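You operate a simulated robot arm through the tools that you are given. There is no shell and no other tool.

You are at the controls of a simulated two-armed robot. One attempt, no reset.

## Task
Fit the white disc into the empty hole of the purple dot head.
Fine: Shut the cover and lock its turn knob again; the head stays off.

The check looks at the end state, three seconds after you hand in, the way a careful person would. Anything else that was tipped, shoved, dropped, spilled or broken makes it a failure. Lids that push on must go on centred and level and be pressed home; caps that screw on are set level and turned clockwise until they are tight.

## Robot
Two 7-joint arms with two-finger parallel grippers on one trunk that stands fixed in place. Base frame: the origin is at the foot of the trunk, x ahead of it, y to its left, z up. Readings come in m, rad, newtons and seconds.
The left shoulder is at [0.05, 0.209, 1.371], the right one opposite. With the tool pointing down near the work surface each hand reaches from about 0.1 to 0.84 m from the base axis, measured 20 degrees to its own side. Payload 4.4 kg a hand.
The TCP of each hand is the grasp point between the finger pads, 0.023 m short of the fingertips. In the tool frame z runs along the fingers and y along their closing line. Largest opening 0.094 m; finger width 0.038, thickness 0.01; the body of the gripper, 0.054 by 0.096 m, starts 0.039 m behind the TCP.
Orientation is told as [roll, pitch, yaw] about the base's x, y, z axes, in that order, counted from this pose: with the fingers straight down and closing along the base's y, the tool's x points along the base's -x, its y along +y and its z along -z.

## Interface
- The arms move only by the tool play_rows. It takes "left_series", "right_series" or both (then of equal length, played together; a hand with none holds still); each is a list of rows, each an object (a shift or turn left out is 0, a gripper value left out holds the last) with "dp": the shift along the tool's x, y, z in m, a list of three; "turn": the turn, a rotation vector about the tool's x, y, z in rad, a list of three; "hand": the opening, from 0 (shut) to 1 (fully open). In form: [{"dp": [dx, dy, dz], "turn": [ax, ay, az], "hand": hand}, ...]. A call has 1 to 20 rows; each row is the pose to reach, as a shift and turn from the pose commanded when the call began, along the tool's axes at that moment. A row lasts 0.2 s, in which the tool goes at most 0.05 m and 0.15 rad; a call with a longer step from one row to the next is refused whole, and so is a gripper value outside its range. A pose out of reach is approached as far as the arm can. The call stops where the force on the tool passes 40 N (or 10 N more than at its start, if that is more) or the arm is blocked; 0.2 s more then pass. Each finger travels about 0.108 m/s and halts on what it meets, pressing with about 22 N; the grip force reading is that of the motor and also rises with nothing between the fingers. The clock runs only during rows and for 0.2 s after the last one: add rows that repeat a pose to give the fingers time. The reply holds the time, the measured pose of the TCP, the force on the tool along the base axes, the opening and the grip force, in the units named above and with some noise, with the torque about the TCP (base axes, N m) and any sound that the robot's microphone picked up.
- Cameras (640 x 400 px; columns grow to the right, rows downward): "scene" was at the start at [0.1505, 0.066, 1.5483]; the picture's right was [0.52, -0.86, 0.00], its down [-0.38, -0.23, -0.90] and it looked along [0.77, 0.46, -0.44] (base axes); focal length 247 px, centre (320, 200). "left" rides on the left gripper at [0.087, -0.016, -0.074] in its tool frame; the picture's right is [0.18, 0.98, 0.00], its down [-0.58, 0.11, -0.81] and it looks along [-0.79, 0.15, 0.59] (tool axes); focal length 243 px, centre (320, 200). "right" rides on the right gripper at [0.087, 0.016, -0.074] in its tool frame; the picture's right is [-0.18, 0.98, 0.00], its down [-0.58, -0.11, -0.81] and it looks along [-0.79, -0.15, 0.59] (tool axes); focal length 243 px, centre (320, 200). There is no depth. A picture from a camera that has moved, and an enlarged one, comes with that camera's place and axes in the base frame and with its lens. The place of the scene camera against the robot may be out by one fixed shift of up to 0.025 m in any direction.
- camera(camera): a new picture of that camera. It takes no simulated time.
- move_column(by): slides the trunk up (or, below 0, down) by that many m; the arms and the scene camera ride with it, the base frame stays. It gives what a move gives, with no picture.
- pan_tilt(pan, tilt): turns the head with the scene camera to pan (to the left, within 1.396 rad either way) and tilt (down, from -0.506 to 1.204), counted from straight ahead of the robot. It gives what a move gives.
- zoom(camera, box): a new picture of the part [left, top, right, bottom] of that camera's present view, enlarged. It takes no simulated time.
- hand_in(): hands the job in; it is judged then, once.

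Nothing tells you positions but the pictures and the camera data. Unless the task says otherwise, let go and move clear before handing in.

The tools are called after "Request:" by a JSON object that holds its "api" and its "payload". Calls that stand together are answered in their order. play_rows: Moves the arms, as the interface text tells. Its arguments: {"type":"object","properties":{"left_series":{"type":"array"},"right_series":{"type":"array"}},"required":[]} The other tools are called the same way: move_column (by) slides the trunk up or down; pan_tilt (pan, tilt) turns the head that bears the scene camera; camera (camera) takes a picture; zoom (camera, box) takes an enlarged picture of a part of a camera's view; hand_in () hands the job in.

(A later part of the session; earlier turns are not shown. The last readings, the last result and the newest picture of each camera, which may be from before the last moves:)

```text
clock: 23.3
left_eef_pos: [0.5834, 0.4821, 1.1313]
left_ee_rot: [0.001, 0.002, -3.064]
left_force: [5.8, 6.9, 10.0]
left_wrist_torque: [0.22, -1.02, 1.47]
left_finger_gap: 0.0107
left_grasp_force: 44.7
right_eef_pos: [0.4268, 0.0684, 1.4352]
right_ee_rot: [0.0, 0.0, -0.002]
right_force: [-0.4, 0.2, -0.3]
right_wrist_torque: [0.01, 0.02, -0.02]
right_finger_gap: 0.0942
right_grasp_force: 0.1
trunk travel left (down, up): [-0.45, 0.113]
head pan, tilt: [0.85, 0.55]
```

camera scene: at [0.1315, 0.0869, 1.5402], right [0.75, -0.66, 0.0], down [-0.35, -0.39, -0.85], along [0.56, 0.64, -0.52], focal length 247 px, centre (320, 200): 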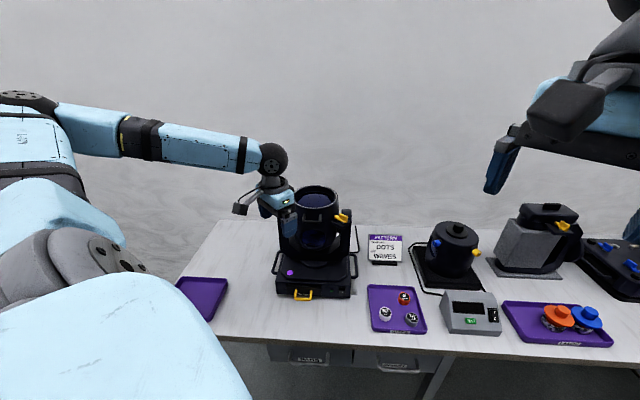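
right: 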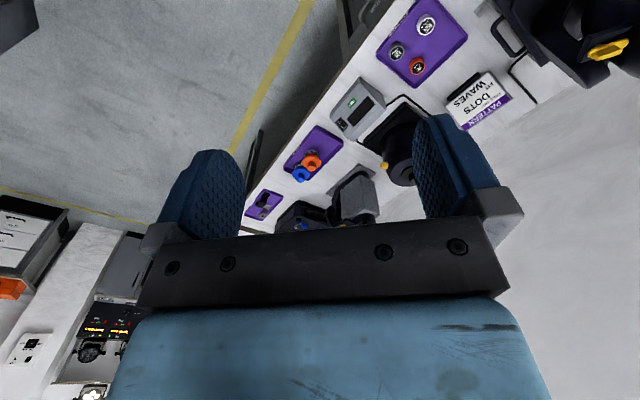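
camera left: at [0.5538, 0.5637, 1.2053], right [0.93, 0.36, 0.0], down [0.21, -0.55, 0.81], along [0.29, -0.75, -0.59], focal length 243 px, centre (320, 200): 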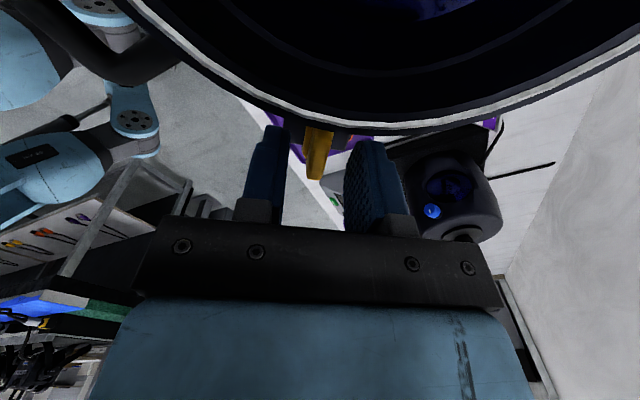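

The end stop is at 90°, so the latch is fully open. I'll back off, release and rise.

Request:
{"api": "play_rows", "payload": {"left_series": [{"turn": [0, 0, -0.1]}, {"turn": [0, 0, -0.1], "hand": 0.26}, {"turn": [0, 0, -0.1]}, {"dp": [0, 0, -0.04], "turn": [0, 0, -0.1]}, {"dp": [0, 0, -0.08], "turn": [0, 0, -0.1]}, {"dp": [0, 0, -0.12], "turn": [0, 0, -0.1]}]}}

Request:
{"api": "zoom", "payload": {"camera": "scene", "box": [260, 160, 380, 240]}}

Request:
{"api": "camera", "payload": {"camera": "left"}}

```text
clock: 24.7
left_eef_pos: [0.5833, 0.4806, 1.2525]
left_ee_rot: [-0.001, 0.0, -2.964]
left_force: [0.2, 0.0, 0.3]
left_wrist_torque: [0.03, 0.03, -0.02]
left_finger_gap: 0.0243
left_grasp_force: 0.1
right_eef_pos: [0.4276, 0.0676, 1.434]
right_ee_rot: [0.001, -0.001, -0.002]
right_force: [0.3, -0.6, -0.1]
right_wrist_torque: [0.0, 0.01, -0.03]
right_finger_gap: 0.0943
right_grasp_force: 0.1
trunk travel left (down, up): [-0.45, 0.113]
head pan, tilt: [0.85, 0.55]
```

```text
5.00 times, centred on (320, 200) of scene
camera zoom: at [0.131, 0.0854, 1.5402], right [0.75, -0.66, 0.0], down [-0.34, -0.39, -0.85], along [0.56, 0.64, -0.52], focal length 1235 px, centre (320, 200)
```

zoom: 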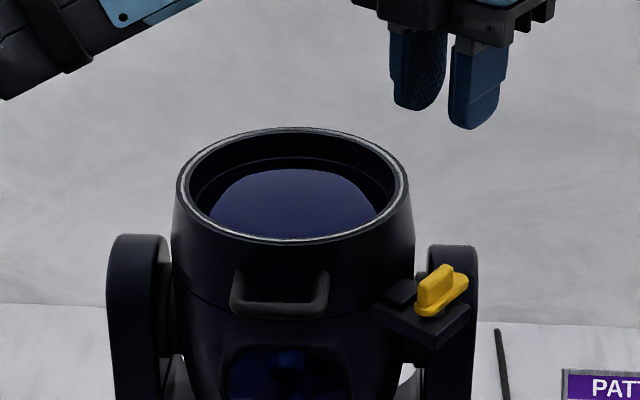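

```text
taken
camera left: at [0.664, 0.5111, 1.3264], right [0.36, -0.93, 0.0], down [-0.55, -0.21, 0.81], along [-0.75, -0.29, -0.59], focal length 243 px, centre (320, 200)
```

left: 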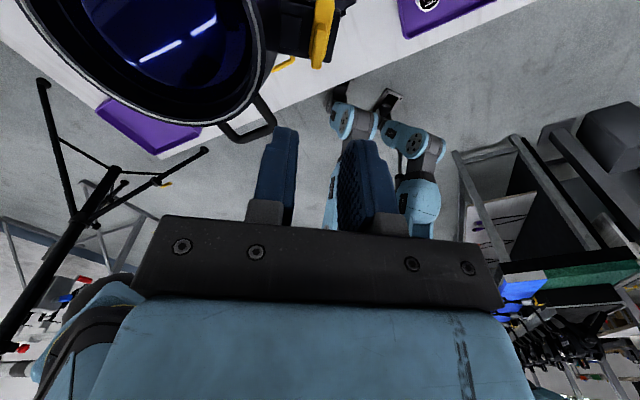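

The latch is open and the lug is free. The handle faces the robot at about (0.49, 0.517, 1.115), with the hinge opposite at about (0.626, 0.65). I'll turn the left hand to straddle the handle bar and inspect it first.

Request:
{"api": "play_rows", "payload": {"left_series": [{"dp": [0, -0.004, -0.01], "turn": [0, 0, -0.148], "hand": 0.34}, {"dp": [-0.005, -0.008, -0.01], "turn": [0, 0, -0.296]}, {"dp": [-0.01, -0.012, -0.01], "turn": [0, 0, -0.444]}, {"dp": [-0.016, -0.016, -0.01], "turn": [0, 0, -0.592]}, {"dp": [-0.022, -0.02, -0.01], "turn": [0, 0, -0.74]}, {"dp": [-0.028, -0.024, -0.01], "turn": [0, 0, -0.888]}, {"dp": [-0.034, -0.028, -0.01], "turn": [0, 0, -1.036]}, {"dp": [-0.04, -0.032, -0.01], "turn": [0, 0, -1.184]}, {"dp": [-0.046, -0.036, -0.01], "turn": [0, 0, -1.332]}, {"dp": [-0.052, -0.04, -0.01], "turn": [0, 0, -1.48]}, {"dp": [-0.06, -0.044, -0.01], "turn": [0, 0, -1.628]}, {"dp": [-0.068, -0.048, -0.01], "turn": [0, 0, -1.776]}, {"dp": [-0.076, -0.05, -0.01], "turn": [0, 0, -1.924]}, {"dp": [-0.0842, -0.0517, 0.01], "turn": [0, 0, -2.072]}, {"dp": [-0.0842, -0.0517, 0.04], "turn": [0, 0, -2.186]}]}}

Request:
{"api": "camera", "payload": {"camera": "left"}}

Request:
{"api": "zoom", "payload": {"camera": "left", "box": [230, 50, 410, 200]}}

Request:
{"api": "zoom", "payload": {"camera": "scene", "box": [270, 170, 370, 240]}}

```text
clock: 27.9
left_eef_pos: [0.4914, 0.5182, 1.2093]
left_ee_rot: [0.002, 0.0, -0.775]
left_force: [-0.1, 0.2, -0.1]
left_wrist_torque: [-0.03, 0.05, 0.04]
left_finger_gap: 0.032
left_grasp_force: 0.1
right_eef_pos: [0.4274, 0.0701, 1.4348]
right_ee_rot: [0.0, -0.001, -0.001]
right_force: [0.3, 0.8, 0.4]
right_wrist_torque: [0.01, 0.03, -0.02]
right_finger_gap: 0.0939
right_grasp_force: 0.1
trunk travel left (down, up): [-0.45, 0.113]
head pan, tilt: [0.85, 0.55]
```

```text
taken
camera left: at [0.417, 0.5667, 1.2844], right [0.56, 0.83, 0.0], down [0.49, -0.33, 0.81], along [0.67, -0.45, -0.59], focal length 243 px, centre (320, 200)
```

left: 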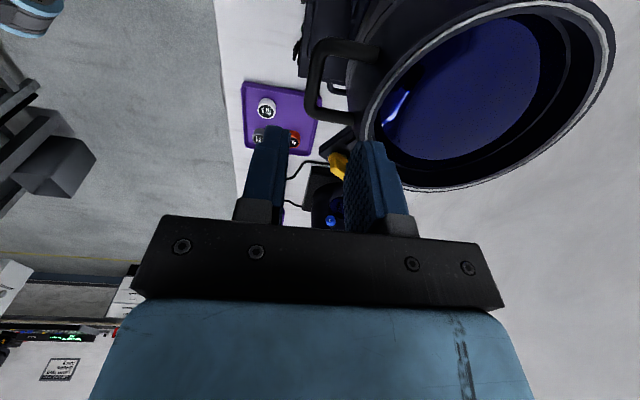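

```text
2.67 times, centred on (320, 125) of left
camera zoom: at [0.417, 0.5667, 1.2844], right [0.56, 0.83, 0.0], down [0.49, -0.33, 0.81], along [0.67, -0.45, -0.59], focal length 647 px, centre (320, 400)
```

zoom: 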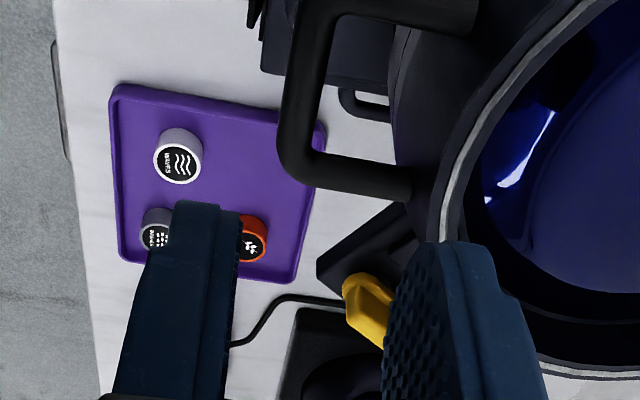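

```text
5.71 times, centred on (320, 205) of scene
camera zoom: at [0.1317, 0.0866, 1.5401], right [0.75, -0.66, 0.0], down [-0.35, -0.39, -0.85], along [0.56, 0.64, -0.52], focal length 1412 px, centre (320, 171)
```

zoom: 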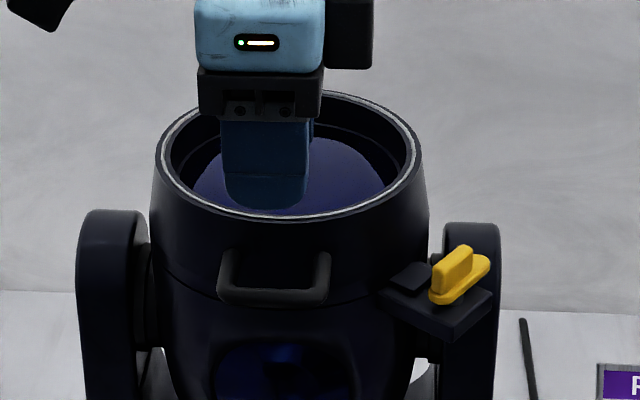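

The handle's U is narrower inside (≈34 mm) than a finger, so I'll grip its bar from the front with the tool horizontal, fingers above and below. First I'll back the hand off and tip it to horizontal.

Request:
{"api": "play_rows", "payload": {"left_series": [{"dp": [0.002, -0.04, 0], "turn": [0, 0, 0.04]}, {"dp": [0.0043, -0.09, 0], "turn": [0, 0, 0.081]}, {"dp": [0.0043, -0.1, 0], "turn": [0, 0, 0.081]}]}}

Request:
{"api": "play_rows", "payload": {"left_series": [{"dp": [0, 0, 0], "turn": [-0.145, 0, 0]}, {"dp": [0, 0, 0], "turn": [-0.29, 0, 0]}, {"dp": [0, 0, 0], "turn": [-0.435, 0, 0]}, {"dp": [0, 0, 0], "turn": [-0.58, 0, 0]}, {"dp": [0, 0, 0.01], "turn": [-0.725, 0, 0]}, {"dp": [0, 0, 0.02], "turn": [-0.87, 0, 0]}, {"dp": [0, 0, 0.03], "turn": [-1.015, 0, 0]}, {"dp": [0, 0, 0.045], "turn": [-1.16, 0, 0]}, {"dp": [0, 0, 0.06], "turn": [-1.305, 0, 0]}, {"dp": [0, 0, 0.08], "turn": [-1.45, 0, 0]}, {"dp": [0, 0, 0.0938], "turn": [-1.571, 0, 0]}]}}

Request:
{"api": "camera", "payload": {"camera": "left"}}

Request:
{"api": "camera", "payload": {"camera": "scene"}}

```text
clock: 28.7
left_eef_pos: [0.4182, 0.4497, 1.209]
left_ee_rot: [-0.001, -0.002, -0.858]
left_force: [0.7, 0.7, -0.2]
left_wrist_torque: [0.01, 0.0, 0.02]
left_finger_gap: 0.032
left_grasp_force: 0.1
right_eef_pos: [0.4287, 0.0677, 1.4335]
right_ee_rot: [-0.001, 0.0, -0.002]
right_force: [-0.5, -0.2, 0.0]
right_wrist_torque: [0.0, 0.0, 0.02]
right_finger_gap: 0.0939
right_grasp_force: 0.0
trunk travel left (down, up): [-0.45, 0.113]
head pan, tilt: [0.85, 0.55]
```

```text
clock: 31.1
left_eef_pos: [0.4191, 0.4505, 1.1161]
left_ee_rot: [1.573, 0.0, -0.857]
left_force: [0.2, -0.4, -0.4]
left_wrist_torque: [0.01, 0.01, -0.03]
left_finger_gap: 0.032
left_grasp_force: 0.1
right_eef_pos: [0.4272, 0.0685, 1.4357]
right_ee_rot: [-0.002, 0.0, 0.001]
right_force: [-0.6, -0.7, 0.6]
right_wrist_torque: [-0.01, -0.02, -0.01]
right_finger_gap: 0.094
right_grasp_force: 0.1
trunk travel left (down, up): [-0.45, 0.113]
head pan, tilt: [0.85, 0.55]
```

```text
taken
camera left: at [0.3036, 0.4657, 1.1], right [-0.12, 0.14, 0.98], down [-0.23, -0.97, 0.11], along [0.97, -0.21, 0.15], focal length 243 px, centre (320, 200)
```

left: 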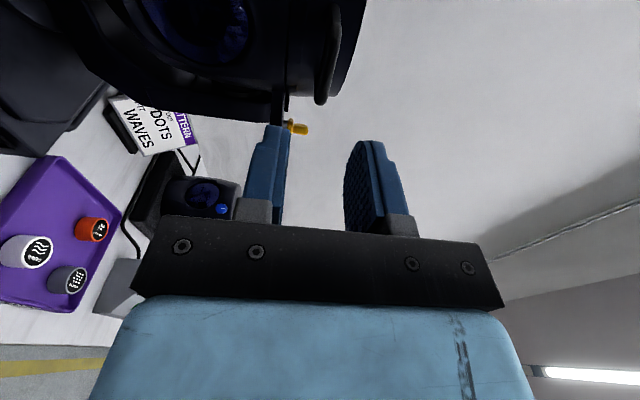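

```text
taken
camera scene: at [0.1312, 0.0864, 1.5402], right [0.75, -0.66, 0.0], down [-0.34, -0.39, -0.85], along [0.56, 0.64, -0.52], focal length 247 px, centre (320, 200)
```

scene: 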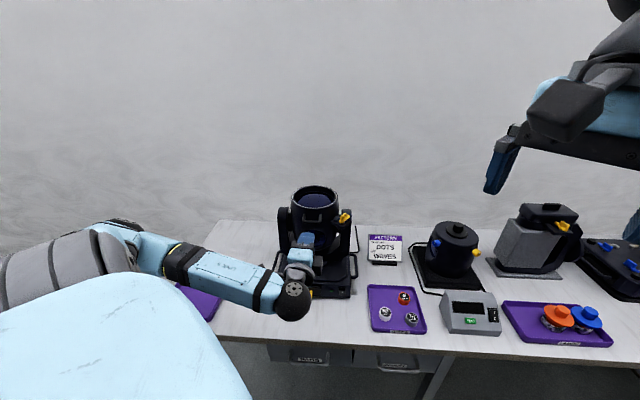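

The hand is horizontal in front of the handle. I'll check the handle's height relative to the fingers.

Request:
{"api": "zoom", "payload": {"camera": "left", "box": [220, 0, 420, 140]}}

Request:
{"api": "zoom", "payload": {"camera": "scene", "box": [270, 180, 370, 260]}}

```text
2.86 times, centred on (320, 70) of left
camera zoom: at [0.3036, 0.4657, 1.1], right [-0.12, 0.14, 0.98], down [-0.23, -0.97, 0.11], along [0.97, -0.21, 0.15], focal length 693 px, centre (320, 571)
```

zoom: 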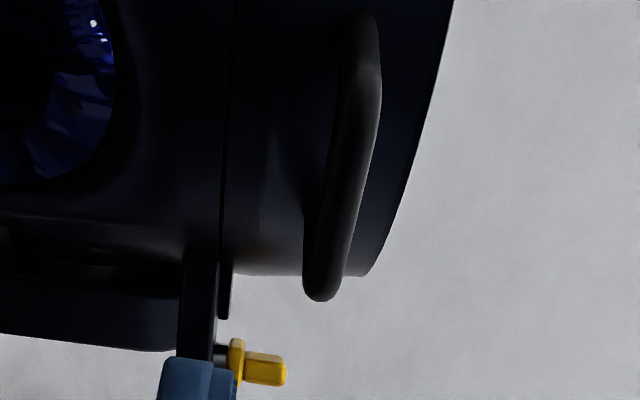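

```text
5.00 times, centred on (320, 220) of scene
camera zoom: at [0.1312, 0.0864, 1.5402], right [0.75, -0.66, 0.0], down [-0.34, -0.39, -0.85], along [0.56, 0.64, -0.52], focal length 1235 px, centre (320, 100)
```

zoom: 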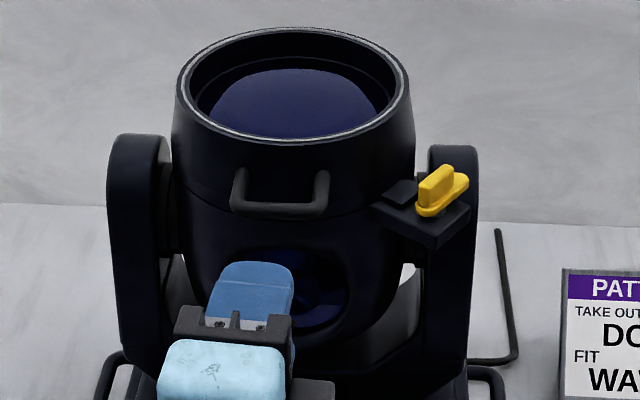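

The bar is at about z 1.119, 3 mm above the finger centreline. I'll adjust and move in around the bar.

Request:
{"api": "play_rows", "payload": {"left_series": [{"dp": [0, 0.003, 0.03], "hand": 0.42}, {"dp": [0, 0.003, 0.06]}, {"dp": [0, 0.003, 0.08]}, {"dp": [0, 0.003, 0.092]}]}}

Request:
{"api": "camera", "payload": {"camera": "left"}}

Request:
{"api": "zoom", "payload": {"camera": "left", "box": [240, 80, 420, 220]}}

Request:
{"api": "zoom", "payload": {"camera": "scene", "box": [270, 180, 370, 260]}}

```text
clock: 32.1
left_eef_pos: [0.489, 0.5097, 1.1189]
left_ee_rot: [1.569, 0.001, -0.855]
left_force: [0.4, -0.4, 0.8]
left_wrist_torque: [0.0, -0.01, -0.01]
left_finger_gap: 0.0394
left_grasp_force: 0.1
right_eef_pos: [0.4275, 0.0691, 1.4354]
right_ee_rot: [0.001, -0.001, 0.0]
right_force: [-0.1, 0.2, -0.7]
right_wrist_torque: [-0.01, -0.01, 0.01]
right_finger_gap: 0.0941
right_grasp_force: 0.1
trunk travel left (down, up): [-0.45, 0.113]
head pan, tilt: [0.85, 0.55]
```

```text
taken
camera left: at [0.3742, 0.5256, 1.1032], right [-0.12, 0.14, 0.98], down [-0.23, -0.97, 0.11], along [0.97, -0.21, 0.15], focal length 243 px, centre (320, 200)
```

left: 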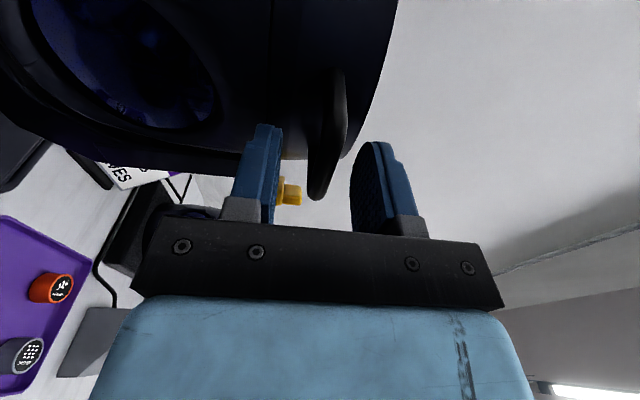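

```text
2.86 times, centred on (330, 150) of left
camera zoom: at [0.3742, 0.5256, 1.1032], right [-0.12, 0.14, 0.98], down [-0.23, -0.97, 0.11], along [0.97, -0.21, 0.15], focal length 693 px, centre (291, 343)
```

zoom: 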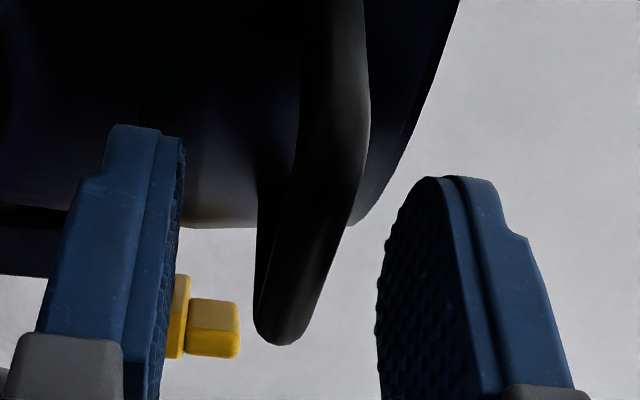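

```text
5.00 times, centred on (320, 220) of scene
camera zoom: at [0.1314, 0.0863, 1.5401], right [0.75, -0.66, 0.0], down [-0.34, -0.39, -0.85], along [0.56, 0.64, -0.52], focal length 1235 px, centre (320, 100)
```

zoom: 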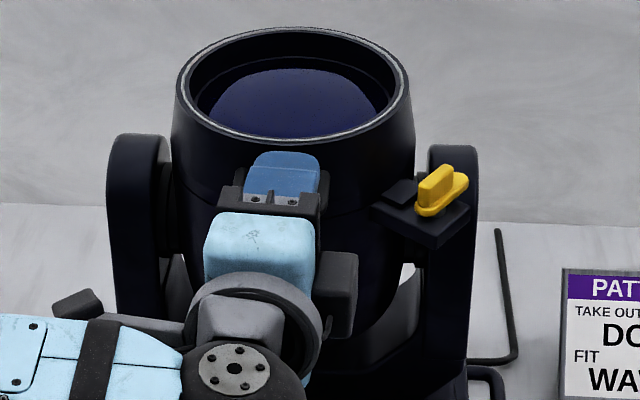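

The bar is between the fingers and centred. Closing on the handle.

Request:
{"api": "play_rows", "payload": {"left_series": [{"hand": 0.2}, {"hand": 0.05}, {"hand": 0.0}, {"hand": 0.0}]}}

Request:
{"api": "zoom", "payload": {"camera": "left", "box": [240, 80, 420, 220]}}

```text
clock: 33.1
left_eef_pos: [0.4883, 0.509, 1.1211]
left_ee_rot: [1.574, -0.001, -0.857]
left_force: [0.6, 1.7, 2.1]
left_wrist_torque: [0.04, 0.06, 0.05]
left_finger_gap: 0.0099
left_grasp_force: 45.2
right_eef_pos: [0.4278, 0.0678, 1.4348]
right_ee_rot: [0.0, 0.0, -0.002]
right_force: [-0.3, -0.1, 0.1]
right_wrist_torque: [0.02, -0.01, 0.02]
right_finger_gap: 0.0937
right_grasp_force: 0.2
trunk travel left (down, up): [-0.45, 0.113]
head pan, tilt: [0.85, 0.55]
```

```text
2.86 times, centred on (330, 150) of left
camera zoom: at [0.374, 0.5253, 1.1037], right [-0.12, 0.14, 0.98], down [-0.23, -0.97, 0.11], along [0.97, -0.21, 0.15], focal length 693 px, centre (291, 343)
```

zoom: 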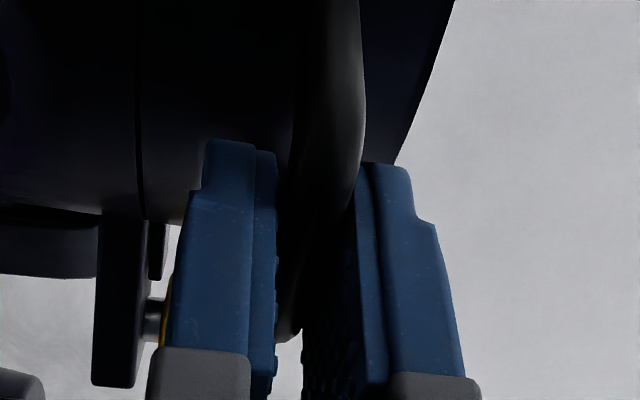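

Handle held firmly. I'll start lifting along an arc about the rear hinge, a small angle first to check forces.

Request:
{"api": "play_rows", "payload": {"left_series": [{"dp": [0, 0.0099, 0.0018], "turn": [0.05, 0, 0]}, {"dp": [0, 0.0195, 0.004], "turn": [0.1, 0, 0]}, {"dp": [0, 0.0291, 0.0067], "turn": [0.15, 0, 0]}, {"dp": [0, 0.0385, 0.0099], "turn": [0.2, 0, 0]}]}}

Request:
{"api": "zoom", "payload": {"camera": "scene", "box": [270, 160, 370, 240]}}

```text
clock: 34.1
left_eef_pos: [0.4945, 0.5172, 1.1598]
left_ee_rot: [1.371, -0.002, -0.857]
left_force: [-2.8, -0.2, 2.4]
left_wrist_torque: [-0.81, -1.41, -0.41]
left_finger_gap: 0.0099
left_grasp_force: 44.8
right_eef_pos: [0.4265, 0.0675, 1.4339]
right_ee_rot: [0.001, -0.001, 0.0]
right_force: [0.5, -0.2, 0.1]
right_wrist_torque: [0.0, -0.04, -0.01]
right_finger_gap: 0.0941
right_grasp_force: 0.0
trunk travel left (down, up): [-0.45, 0.113]
head pan, tilt: [0.85, 0.55]
```

```text
5.00 times, centred on (320, 200) of scene
camera zoom: at [0.13, 0.086, 1.5403], right [0.75, -0.66, 0.0], down [-0.34, -0.39, -0.85], along [0.56, 0.64, -0.52], focal length 1235 px, centre (320, 200)
```

zoom: 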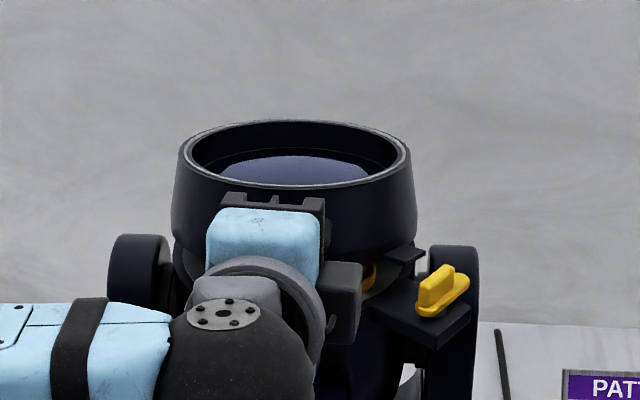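

The cover is lifting cleanly on the hinge. I'll continue the arc.

Request:
{"api": "play_rows", "payload": {"left_series": [{"dp": [0, 0.0195, 0.004], "turn": [0.1, 0, 0]}, {"dp": [0, 0.0385, 0.0099], "turn": [0.2, 0, 0]}, {"dp": [0, 0.0569, 0.0177], "turn": [0.3, 0, 0]}, {"dp": [0, 0.0743, 0.0273], "turn": [0.4, 0, 0]}, {"dp": [0, 0.0907, 0.0385], "turn": [0.5, 0, 0]}]}}

Request:
{"api": "zoom", "payload": {"camera": "scene", "box": [250, 130, 380, 240]}}

```text
clock: 35.3
left_eef_pos: [0.535, 0.5555, 1.2414]
left_ee_rot: [0.876, -0.002, -0.854]
left_force: [-18.1, 12.0, 9.7]
left_wrist_torque: [-0.4, -1.46, 0.94]
left_finger_gap: 0.0112
left_grasp_force: 45.2
right_eef_pos: [0.4219, 0.0681, 1.4348]
right_ee_rot: [0.0, -0.005, 0.001]
right_force: [0.1, 1.2, -0.8]
right_wrist_torque: [0.0, -0.01, -0.03]
right_finger_gap: 0.094
right_grasp_force: 0.0
trunk travel left (down, up): [-0.45, 0.113]
head pan, tilt: [0.85, 0.55]
```

```text
3.64 times, centred on (315, 185) of scene
camera zoom: at [0.126, 0.0872, 1.5407], right [0.75, -0.66, 0.0], down [-0.34, -0.39, -0.85], along [0.56, 0.64, -0.52], focal length 898 px, centre (338, 254)
```

zoom: 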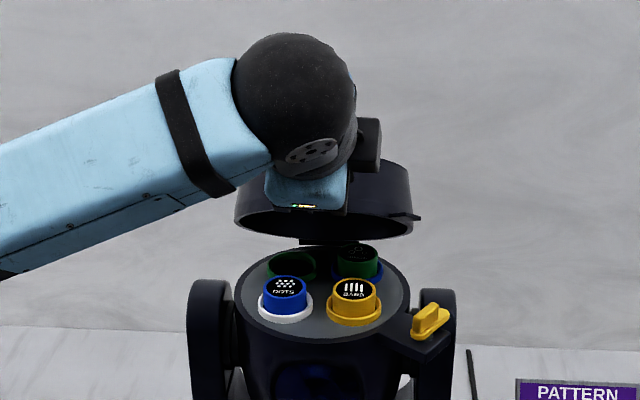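

Opening reveals a carousel of four wells: two front ones filled (DOTS, BARS), and one rear one that looks empty. There's some sideways load, so I'll relieve it with a small lateral and yaw correction as I continue opening.

Request:
{"api": "play_rows", "payload": {"left_series": [{"dp": [0.0033, 0, 0], "turn": [0, 0.038, -0.032]}, {"dp": [0.0033, 0, 0], "turn": [0, 0.038, -0.032]}]}}

```text
clock: 35.9
left_eef_pos: [0.5338, 0.5533, 1.2407]
left_ee_rot: [0.874, 0.0, -0.809]
left_force: [-4.2, -1.8, 9.7]
left_wrist_torque: [-0.74, -1.7, 0.4]
left_finger_gap: 0.0102
left_grasp_force: 45.0
right_eef_pos: [0.4254, 0.0663, 1.436]
right_ee_rot: [0.001, -0.001, -0.002]
right_force: [0.5, 0.4, 0.4]
right_wrist_torque: [0.02, -0.01, -0.01]
right_finger_gap: 0.0938
right_grasp_force: 0.2
trunk travel left (down, up): [-0.45, 0.113]
head pan, tilt: [0.85, 0.55]
```

Load relieved. Continuing the arc.

Request:
{"api": "play_rows", "payload": {"left_series": [{"dp": [0, 0.0195, 0.004], "turn": [0.1, 0, 0]}, {"dp": [0, 0.0385, 0.0099], "turn": [0.2, 0, 0]}, {"dp": [0, 0.0569, 0.0177], "turn": [0.3, 0, 0]}, {"dp": [0, 0.0743, 0.0273], "turn": [0.4, 0, 0]}]}}

Request:
{"api": "zoom", "payload": {"camera": "scene", "box": [250, 130, 380, 240]}}

```text
clock: 36.9
left_eef_pos: [0.5835, 0.6001, 1.2817]
left_ee_rot: [0.473, -0.002, -0.809]
left_force: [-3.2, -0.9, 18.5]
left_wrist_torque: [-0.31, -1.53, 1.22]
left_finger_gap: 0.0102
left_grasp_force: 44.7
right_eef_pos: [0.425, 0.0665, 1.436]
right_ee_rot: [0.002, -0.001, -0.003]
right_force: [-0.5, -0.1, -0.1]
right_wrist_torque: [-0.03, -0.02, -0.01]
right_finger_gap: 0.0939
right_grasp_force: 0.0
trunk travel left (down, up): [-0.45, 0.113]
head pan, tilt: [0.85, 0.55]
```

```text
3.64 times, centred on (315, 185) of scene
camera zoom: at [0.1284, 0.0842, 1.5407], right [0.75, -0.66, 0.0], down [-0.34, -0.39, -0.85], along [0.56, 0.64, -0.52], focal length 898 px, centre (338, 254)
```

zoom: 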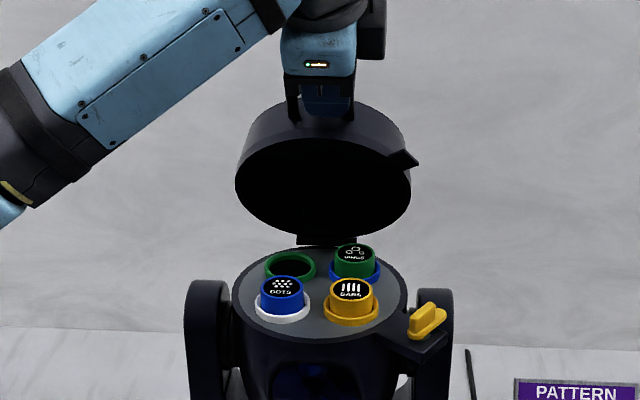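

The empty well is the green-ringed one at the rear left. I'll keep opening past vertical, with a few mm upward correction, and see whether the cover stays open.

Request:
{"api": "play_rows", "payload": {"left_series": [{"dp": [0, 0.0018, -0.0036], "turn": [0, 0, 0]}, {"dp": [0, 0.0213, 0.0004], "turn": [0.1, 0, 0]}, {"dp": [0, 0.0403, 0.0063], "turn": [0.2, 0, 0]}, {"dp": [0, 0.0587, 0.0141], "turn": [0.3, 0, 0]}, {"dp": [0, 0.0761, 0.0237], "turn": [0.4, 0, 0]}, {"dp": [0, 0.0925, 0.0349], "turn": [0.5, 0, 0]}]}}

Request:
{"api": "zoom", "payload": {"camera": "scene", "box": [250, 110, 380, 240]}}

```text
clock: 38.3
left_eef_pos: [0.6537, 0.6723, 1.2908]
left_ee_rot: [-0.024, -0.002, -0.806]
left_force: [-2.8, 13.7, 18.6]
left_wrist_torque: [0.25, -0.85, 1.64]
left_finger_gap: 0.0104
left_grasp_force: 45.0
right_eef_pos: [0.4242, 0.0689, 1.4358]
right_ee_rot: [0.0, -0.003, -0.002]
right_force: [0.8, -1.0, -0.1]
right_wrist_torque: [0.0, 0.0, -0.01]
right_finger_gap: 0.094
right_grasp_force: 0.0
trunk travel left (down, up): [-0.45, 0.113]
head pan, tilt: [0.85, 0.55]
```

```text
3.08 times, centred on (315, 175) of scene
camera zoom: at [0.1286, 0.0864, 1.5405], right [0.75, -0.66, 0.0], down [-0.34, -0.39, -0.85], along [0.56, 0.64, -0.52], focal length 760 px, centre (335, 277)
```

zoom: 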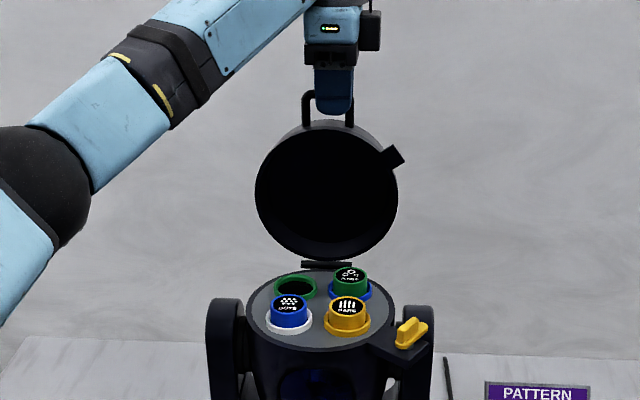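

The cover is now just past vertical. I'll ease it a bit further back to find its rest or stop.

Request:
{"api": "play_rows", "payload": {"left_series": [{"dp": [0.002, 0.001, -0.002], "turn": [0, 0, 0]}, {"dp": [0.003, 0.0109, 0.0], "turn": [0.05, 0, 0]}, {"dp": [0.003, 0.0205, 0.002], "turn": [0.1, 0, 0]}, {"dp": [0.003, 0.03, 0.0047], "turn": [0.15, 0, 0]}, {"dp": [0.003, 0.0395, 0.0079], "turn": [0.2, 0, 0]}]}}

Request:
{"api": "zoom", "payload": {"camera": "scene", "box": [250, 110, 380, 240]}}

```text
clock: 39.7
left_eef_pos: [0.6774, 0.6962, 1.2834]
left_ee_rot: [-0.235, 0.005, -0.808]
left_force: [-25.7, -18.8, -0.8]
left_wrist_torque: [0.06, -0.62, 1.73]
left_finger_gap: 0.011
left_grasp_force: 44.5
right_eef_pos: [0.4218, 0.0643, 1.438]
right_ee_rot: [0.004, -0.006, 0.001]
right_force: [-0.4, 0.1, -0.3]
right_wrist_torque: [0.0, -0.03, -0.02]
right_finger_gap: 0.0942
right_grasp_force: 0.1
trunk travel left (down, up): [-0.45, 0.113]
head pan, tilt: [0.85, 0.55]
stopped in row 5 (left hand): the force on the tool passed its limit at 47 N (the readings are from after the stop); the commanded pose is now the measured one
```

```text
3.08 times, centred on (315, 175) of scene
camera zoom: at [0.1254, 0.082, 1.5409], right [0.75, -0.66, 0.0], down [-0.34, -0.39, -0.86], along [0.57, 0.64, -0.52], focal length 760 px, centre (335, 277)
```

zoom: 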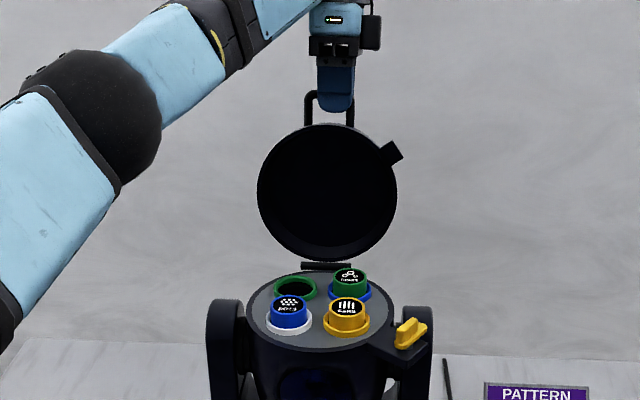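

The cover hits its back stop at roughly 100°. I'll relax the pull, let go of the handle and withdraw upward, then confirm that it stays open.

Request:
{"api": "play_rows", "payload": {"left_series": [{"dp": [0, -0.002, 0]}, {"dp": [0, -0.002, 0], "hand": 0.15}, {"dp": [0, -0.002, 0], "hand": 0.3}, {"dp": [0, -0.002, 0], "hand": 0.3}]}}

Request:
{"api": "play_rows", "payload": {"left_series": [{"dp": [0, 0, -0.03]}, {"dp": [0, 0, -0.06]}, {"dp": [0, 0, -0.09], "turn": [-0.1, 0, 0]}, {"dp": [0, 0, -0.12], "turn": [-0.2, 0, 0]}]}}

Request:
{"api": "zoom", "payload": {"camera": "scene", "box": [250, 110, 380, 240]}}

Request:
{"api": "camera", "payload": {"camera": "left"}}

```text
clock: 40.7
left_eef_pos: [0.6797, 0.6969, 1.2807]
left_ee_rot: [-0.235, 0.005, -0.81]
left_force: [0.0, -0.3, 0.0]
left_wrist_torque: [0.0, 0.03, -0.04]
left_finger_gap: 0.0283
left_grasp_force: 0.1
right_eef_pos: [0.4281, 0.0674, 1.4341]
right_ee_rot: [0.002, -0.002, -0.002]
right_force: [0.3, 0.6, -0.4]
right_wrist_torque: [-0.02, 0.01, 0.02]
right_finger_gap: 0.094
right_grasp_force: 0.0
trunk travel left (down, up): [-0.45, 0.113]
head pan, tilt: [0.85, 0.55]
```

```text
clock: 41.7
left_eef_pos: [0.7012, 0.714, 1.398]
left_ee_rot: [-0.037, 0.003, -0.808]
left_force: [0.0, 0.6, -0.3]
left_wrist_torque: [-0.01, -0.02, -0.01]
left_finger_gap: 0.0282
left_grasp_force: 0.1
right_eef_pos: [0.4267, 0.0669, 1.4355]
right_ee_rot: [0.002, 0.0, -0.003]
right_force: [-0.8, -0.8, 0.2]
right_wrist_torque: [0.02, -0.01, 0.01]
right_finger_gap: 0.0942
right_grasp_force: 0.0
trunk travel left (down, up): [-0.45, 0.113]
head pan, tilt: [0.85, 0.55]
```

```text
3.08 times, centred on (315, 175) of scene
camera zoom: at [0.1305, 0.085, 1.5403], right [0.75, -0.66, 0.0], down [-0.34, -0.39, -0.85], along [0.56, 0.64, -0.52], focal length 760 px, centre (335, 277)
```

zoom: 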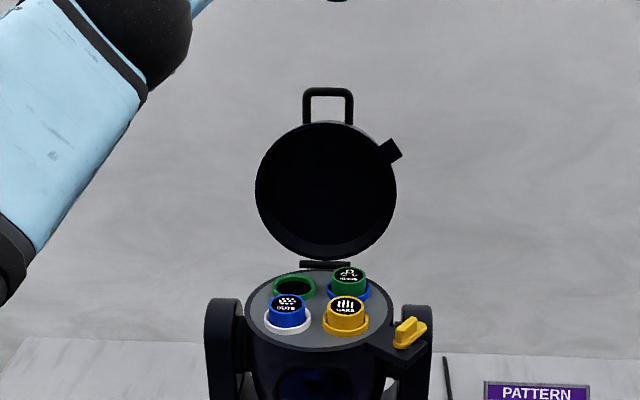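

```text
taken
camera left: at [0.6303, 0.7675, 1.4729], right [0.58, 0.81, -0.03], down [0.5, -0.33, 0.8], along [0.64, -0.48, -0.6], focal length 243 px, centre (320, 200)
```

left: 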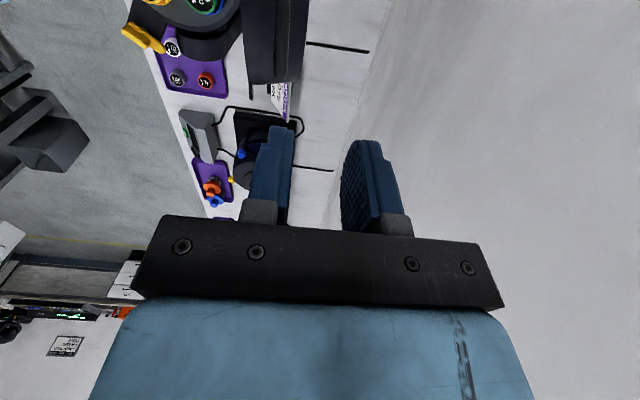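

The cover stays open on its own. Now I'll bring the left camera over the open head to inspect the empty well closely.

Request:
{"api": "play_rows", "payload": {"left_series": [{"dp": [0, 0, -0.04], "turn": [-0.037, 0, 0]}, {"dp": [0.01, -0.03, -0.06], "turn": [-0.037, 0, 0]}, {"dp": [0.02, -0.07, -0.06], "turn": [-0.037, 0, 0]}, {"dp": [0.035, -0.11, -0.06], "turn": [-0.037, 0, 0]}, {"dp": [0.05, -0.15, -0.06], "turn": [-0.037, 0, 0]}, {"dp": [0.068, -0.1925, -0.04], "turn": [-0.037, 0, 0]}, {"dp": [0.068, -0.1925, 0.0], "turn": [-0.037, 0, 0]}, {"dp": [0.068, -0.1925, 0.04], "turn": [-0.037, 0, 0]}, {"dp": [0.068, -0.1925, 0.08], "turn": [-0.037, 0, 0]}, {"dp": [0.068, -0.1925, 0.12], "turn": [-0.037, 0, 0]}]}}

Request:
{"api": "camera", "payload": {"camera": "left"}}

Request:
{"api": "zoom", "payload": {"camera": "left", "box": [240, 30, 420, 180]}}

```text
refused: row 6 steps farther than a row can; nothing moved
```

```text
taken
camera left: at [0.6303, 0.7675, 1.4729], right [0.58, 0.81, -0.03], down [0.5, -0.33, 0.8], along [0.64, -0.48, -0.6], focal length 243 px, centre (320, 200)
```

left: 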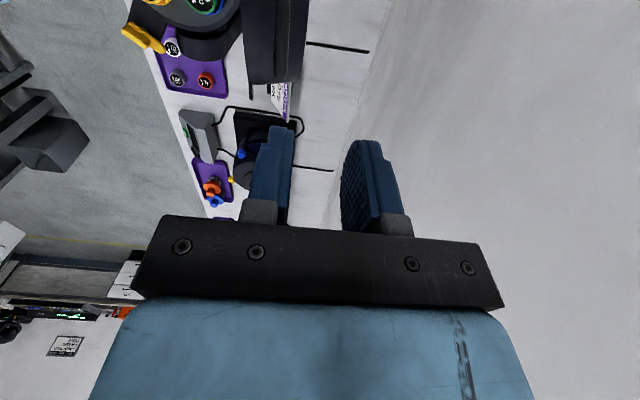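

```text
2.67 times, centred on (330, 105) of left
camera zoom: at [0.6303, 0.7675, 1.4729], right [0.58, 0.81, -0.03], down [0.5, -0.33, 0.8], along [0.64, -0.48, -0.6], focal length 647 px, centre (293, 453)
```

zoom: 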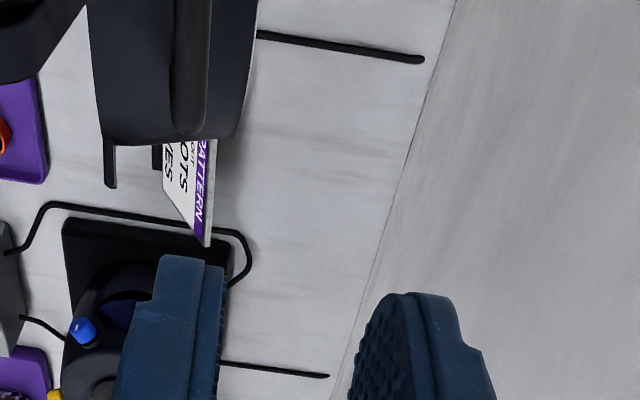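

One step was too long, so nothing moved; I'll resend it with smaller steps.

Request:
{"api": "play_rows", "payload": {"left_series": [{"dp": [0, 0, -0.04], "turn": [-0.037, 0, 0]}, {"dp": [0.01, -0.03, -0.06], "turn": [-0.037, 0, 0]}, {"dp": [0.02, -0.07, -0.06], "turn": [-0.037, 0, 0]}, {"dp": [0.035, -0.11, -0.06], "turn": [-0.037, 0, 0]}, {"dp": [0.05, -0.15, -0.06], "turn": [-0.037, 0, 0]}, {"dp": [0.068, -0.1925, -0.06], "turn": [-0.037, 0, 0]}, {"dp": [0.068, -0.1925, -0.02], "turn": [-0.037, 0, 0]}, {"dp": [0.068, -0.1925, 0.02], "turn": [-0.037, 0, 0]}, {"dp": [0.068, -0.1925, 0.06], "turn": [-0.037, 0, 0]}, {"dp": [0.068, -0.1925, 0.1], "turn": [-0.037, 0, 0]}, {"dp": [0.068, -0.1925, 0.12], "turn": [-0.037, 0, 0]}]}}

Request:
{"api": "camera", "payload": {"camera": "left"}}

Request:
{"api": "zoom", "payload": {"camera": "left", "box": [240, 30, 420, 180]}}

```text
clock: 44.1
left_eef_pos: [0.5124, 0.6308, 1.2822]
left_ee_rot: [0.003, 0.003, -0.81]
left_force: [-0.1, 0.0, -0.5]
left_wrist_torque: [0.01, 0.01, -0.02]
left_finger_gap: 0.028
left_grasp_force: 0.0
right_eef_pos: [0.4265, 0.0684, 1.4356]
right_ee_rot: [0.001, 0.001, 0.001]
right_force: [-0.2, 1.2, -0.3]
right_wrist_torque: [-0.01, 0.02, 0.02]
right_finger_gap: 0.094
right_grasp_force: 0.1
trunk travel left (down, up): [-0.45, 0.113]
head pan, tilt: [0.85, 0.55]
```

```text
taken
camera left: at [0.4384, 0.6805, 1.3583], right [0.58, 0.81, 0.0], down [0.48, -0.35, 0.8], along [0.65, -0.47, -0.59], focal length 243 px, centre (320, 200)
```

left: 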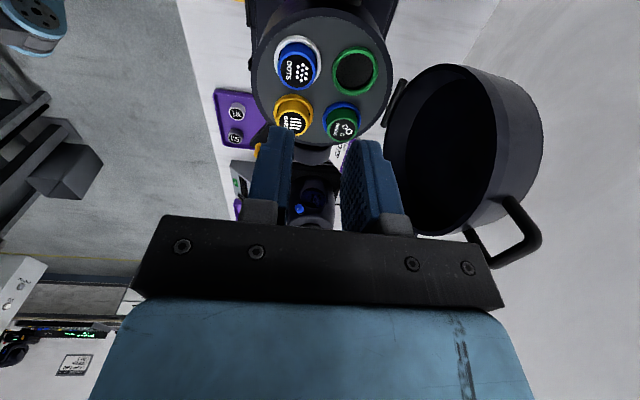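

```text
2.67 times, centred on (330, 105) of left
camera zoom: at [0.4384, 0.6805, 1.3583], right [0.58, 0.81, 0.0], down [0.48, -0.35, 0.8], along [0.65, -0.47, -0.59], focal length 647 px, centre (293, 453)
```

zoom: 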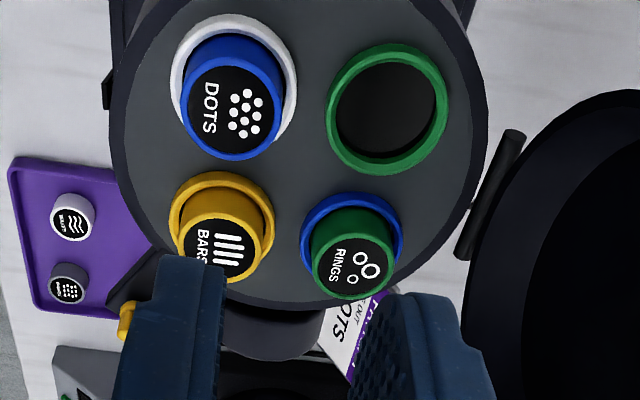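

The empty well is green-ringed, centred near (0.565, 0.637); seated discs stick up about 2 cm. Now I'll move the left hand over the tray to look at the white disc, and shift the right arm aside.

Request:
{"api": "play_rows", "payload": {"left_series": [{"dp": [-0.02, -0.015, 0], "turn": [0, 0, -0.145]}, {"dp": [-0.045, -0.03, 0], "turn": [0, 0, -0.29]}, {"dp": [-0.07, -0.047, 0], "turn": [0, 0, -0.435]}, {"dp": [-0.1, -0.065, 0], "turn": [0, 0, -0.58]}, {"dp": [-0.13, -0.085, 0], "turn": [0, 0, -0.725]}, {"dp": [-0.16, -0.105, 0], "turn": [0, 0, -0.87]}, {"dp": [-0.19, -0.125, 0], "turn": [0, 0, -1.015]}, {"dp": [-0.22, -0.145, 0], "turn": [0, 0, -1.16]}, {"dp": [-0.245, -0.16, 0], "turn": [0, 0, -1.305]}, {"dp": [-0.265, -0.175, 0], "turn": [0, 0, -1.45]}, {"dp": [-0.28, -0.184, 0], "turn": [0, 0, -1.574]}], "right_series": [{"dp": [0, -0.015, 0]}, {"dp": [0, -0.03, 0]}, {"dp": [0, -0.045, 0]}, {"dp": [0, -0.06, 0]}, {"dp": [0, -0.075, 0]}, {"dp": [0, -0.09, 0]}, {"dp": [0, -0.105, 0]}, {"dp": [0, -0.12, 0]}, {"dp": [0, -0.135, 0]}, {"dp": [0, -0.15, 0]}, {"dp": [0, -0.15, 0]}]}}

Request:
{"api": "play_rows", "payload": {"left_series": [{"dp": [0, 0, 0.045], "hand": 0.75}, {"dp": [0, 0, 0.09]}, {"dp": [0, 0, 0.135]}, {"dp": [0, 0, 0.18]}, {"dp": [0, 0, 0.225]}, {"dp": [0, 0, 0.27]}]}}

Request:
{"api": "camera", "payload": {"camera": "left"}}

Request:
{"api": "zoom", "payload": {"camera": "left", "box": [220, 0, 420, 150]}}

```text
clock: 46.5
left_eef_pos: [0.5711, 0.3005, 1.282]
left_ee_rot: [0.004, 0.0, 0.767]
left_force: [-0.5, -0.8, -0.1]
left_wrist_torque: [0.01, -0.02, 0.0]
left_finger_gap: 0.0282
left_grasp_force: 0.1
right_eef_pos: [0.4282, -0.0836, 1.4341]
right_ee_rot: [0.0, 0.0, -0.001]
right_force: [0.5, -0.5, -1.1]
right_wrist_torque: [-0.02, 0.0, -0.01]
right_finger_gap: 0.094
right_grasp_force: 0.0
trunk travel left (down, up): [-0.45, 0.113]
head pan, tilt: [0.85, 0.55]
```

```text
clock: 47.9
left_eef_pos: [0.5702, 0.3021, 1.0105]
left_ee_rot: [0.004, 0.0, 0.763]
left_force: [0.7, -0.6, 1.0]
left_wrist_torque: [0.03, 0.04, 0.01]
left_finger_gap: 0.0706
left_grasp_force: 0.1
right_eef_pos: [0.4275, -0.0814, 1.4349]
right_ee_rot: [0.001, -0.001, 0.0]
right_force: [0.0, -0.2, 0.4]
right_wrist_torque: [0.01, 0.01, 0.02]
right_finger_gap: 0.0938
right_grasp_force: 0.0
trunk travel left (down, up): [-0.45, 0.113]
head pan, tilt: [0.85, 0.55]
```

```text
taken
camera left: at [0.519, 0.2294, 1.0856], right [-0.81, 0.58, 0.0], down [0.35, 0.48, 0.81], along [0.47, 0.66, -0.59], focal length 243 px, centre (320, 200)
```

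left: 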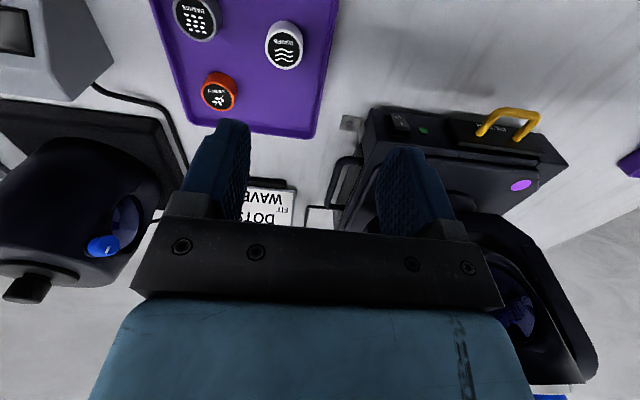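

```text
2.67 times, centred on (320, 75) of left
camera zoom: at [0.519, 0.2294, 1.0856], right [-0.81, 0.58, 0.0], down [0.35, 0.48, 0.81], along [0.47, 0.66, -0.59], focal length 647 px, centre (320, 533)
```

zoom: 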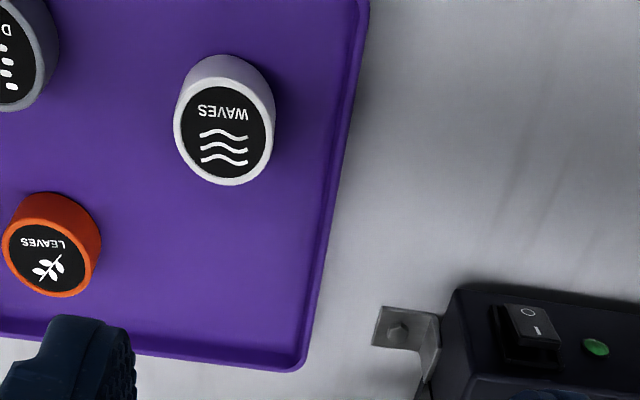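

The white WAVES disc's top is at about (0.611, 0.300, 0.806), roughly 37 mm across and 30 mm tall, on a purple tray. I'll go above it, aligned so the label ends up the same way round as the others.

Request:
{"api": "play_rows", "payload": {"left_series": [{"dp": [-0.01, -0.01, 0.04]}, {"dp": [-0.02, -0.02, 0.08]}, {"dp": [-0.028, -0.0297, 0.12]}, {"dp": [-0.028, -0.0297, 0.13]}]}}

Request:
{"api": "camera", "payload": {"camera": "left"}}

Request:
{"api": "zoom", "payload": {"camera": "left", "box": [220, 40, 420, 200]}}

```text
clock: 48.9
left_eef_pos: [0.6115, 0.3019, 0.882]
left_ee_rot: [0.003, 0.0, 0.765]
left_force: [0.5, -0.1, 0.1]
left_wrist_torque: [0.04, 0.01, 0.0]
left_finger_gap: 0.0707
left_grasp_force: 0.1
right_eef_pos: [0.4268, -0.0817, 1.4349]
right_ee_rot: [-0.001, -0.001, -0.002]
right_force: [-0.4, -0.3, 0.2]
right_wrist_torque: [0.03, 0.02, 0.01]
right_finger_gap: 0.0939
right_grasp_force: 0.1
trunk travel left (down, up): [-0.45, 0.113]
head pan, tilt: [0.85, 0.55]
```

```text
taken
camera left: at [0.5596, 0.228, 0.9562], right [-0.81, 0.58, 0.0], down [0.35, 0.48, 0.81], along [0.47, 0.66, -0.59], focal length 243 px, centre (320, 200)
```

left: 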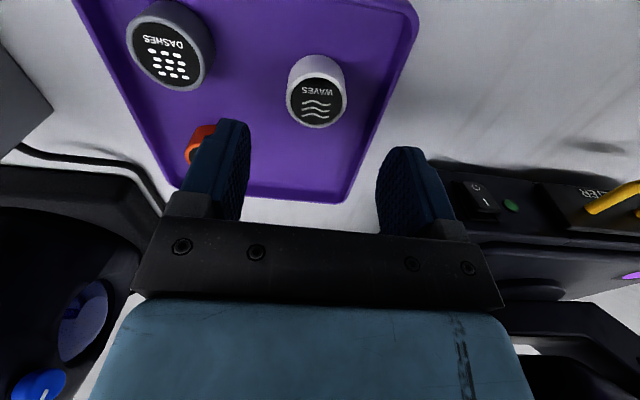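

```text
2.50 times, centred on (320, 120) of left
camera zoom: at [0.5596, 0.228, 0.9562], right [-0.81, 0.58, 0.0], down [0.35, 0.48, 0.81], along [0.47, 0.66, -0.59], focal length 606 px, centre (320, 400)
```

zoom: 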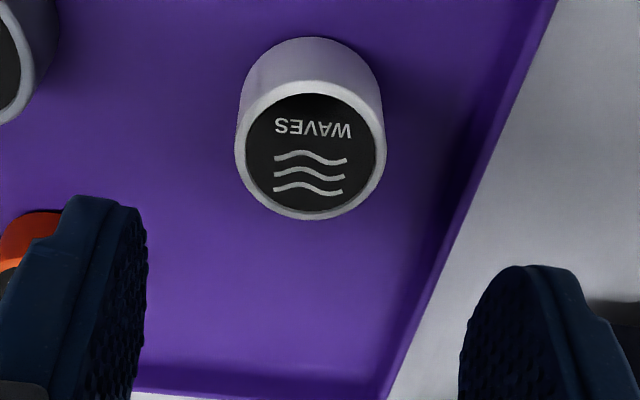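

The disc is nearly centred between the fingers. I'll shift 3 mm, descend to grip its upper part, and close.

Request:
{"api": "play_rows", "payload": {"left_series": [{"dp": [0, -0.003, 0.03]}, {"dp": [0, -0.003, 0.06]}, {"dp": [0, -0.003, 0.069]}, {"dp": [0, -0.003, 0.069], "hand": 0.4}, {"dp": [0, -0.003, 0.069], "hand": 0.3}, {"dp": [0, -0.003, 0.069], "hand": 0.3}]}}

Request:
{"api": "camera", "payload": {"camera": "left"}}

```text
clock: 49.5
left_eef_pos: [0.6154, 0.2956, 0.8344]
left_ee_rot: [0.001, 0.0, 0.766]
left_force: [-2.6, -1.6, 4.4]
left_wrist_torque: [0.16, 0.07, 0.13]
left_finger_gap: 0.071
left_grasp_force: 0.7
right_eef_pos: [0.4266, -0.0833, 1.4353]
right_ee_rot: [-0.001, -0.001, -0.001]
right_force: [0.5, 0.8, 0.5]
right_wrist_torque: [0.01, 0.02, 0.0]
right_finger_gap: 0.0938
right_grasp_force: 0.2
trunk travel left (down, up): [-0.45, 0.113]
head pan, tilt: [0.85, 0.55]
stopped in row 2 (left hand): the force on the tool passed its limit at 56 N (the readings are from after the stop); the commanded pose is now the measured one
```

```text
taken
camera left: at [0.5627, 0.2234, 0.9095], right [-0.81, 0.58, 0.0], down [0.34, 0.48, 0.81], along [0.47, 0.66, -0.59], focal length 243 px, centre (320, 200)
```

left: 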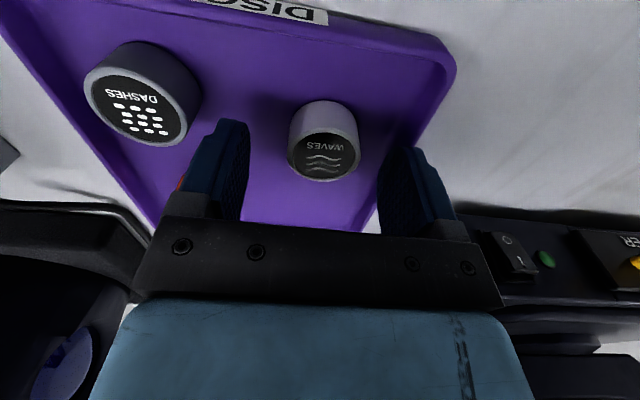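

Something resisted the descent (56 N) with the fingertips still at disc-top height. I'll look at the scene before moving to find the contact.

Request:
{"api": "camera", "payload": {"camera": "scene"}}

Request:
{"api": "zoom", "payload": {"camera": "scene", "box": [270, 180, 450, 350]}}

Request:
{"api": "camera", "payload": {"camera": "right"}}

```text
taken
camera scene: at [0.1296, 0.0853, 1.5404], right [0.75, -0.66, 0.0], down [-0.34, -0.39, -0.85], along [0.56, 0.64, -0.52], focal length 247 px, centre (320, 200)
```

scene: 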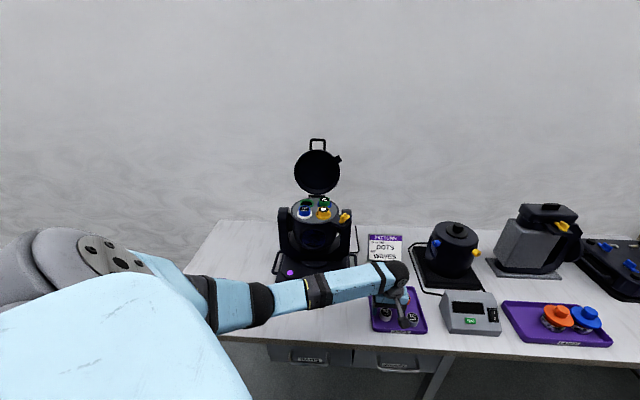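

```text
2.35 times, centred on (360, 265) of scene
camera zoom: at [0.1296, 0.0853, 1.5404], right [0.75, -0.66, 0.0], down [-0.34, -0.39, -0.85], along [0.56, 0.64, -0.52], focal length 581 px, centre (226, 47)
```

zoom: 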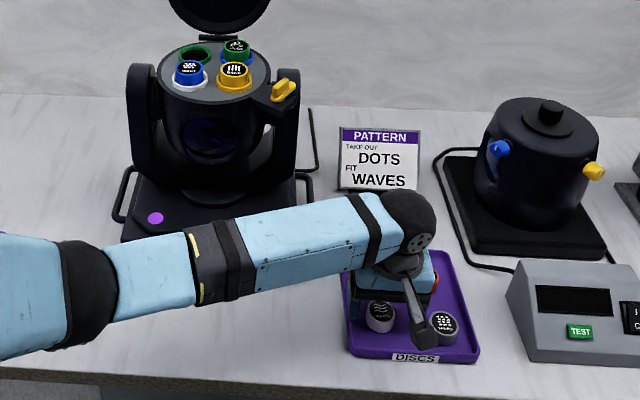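

```text
taken
camera right: at [0.34, -0.0672, 1.5096], right [0.19, 0.98, 0.0], down [0.58, -0.11, 0.81], along [0.79, -0.15, -0.59], focal length 243 px, centre (320, 200)
```

right: 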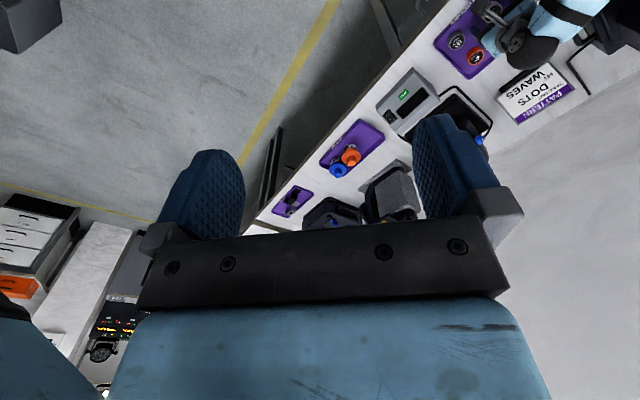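

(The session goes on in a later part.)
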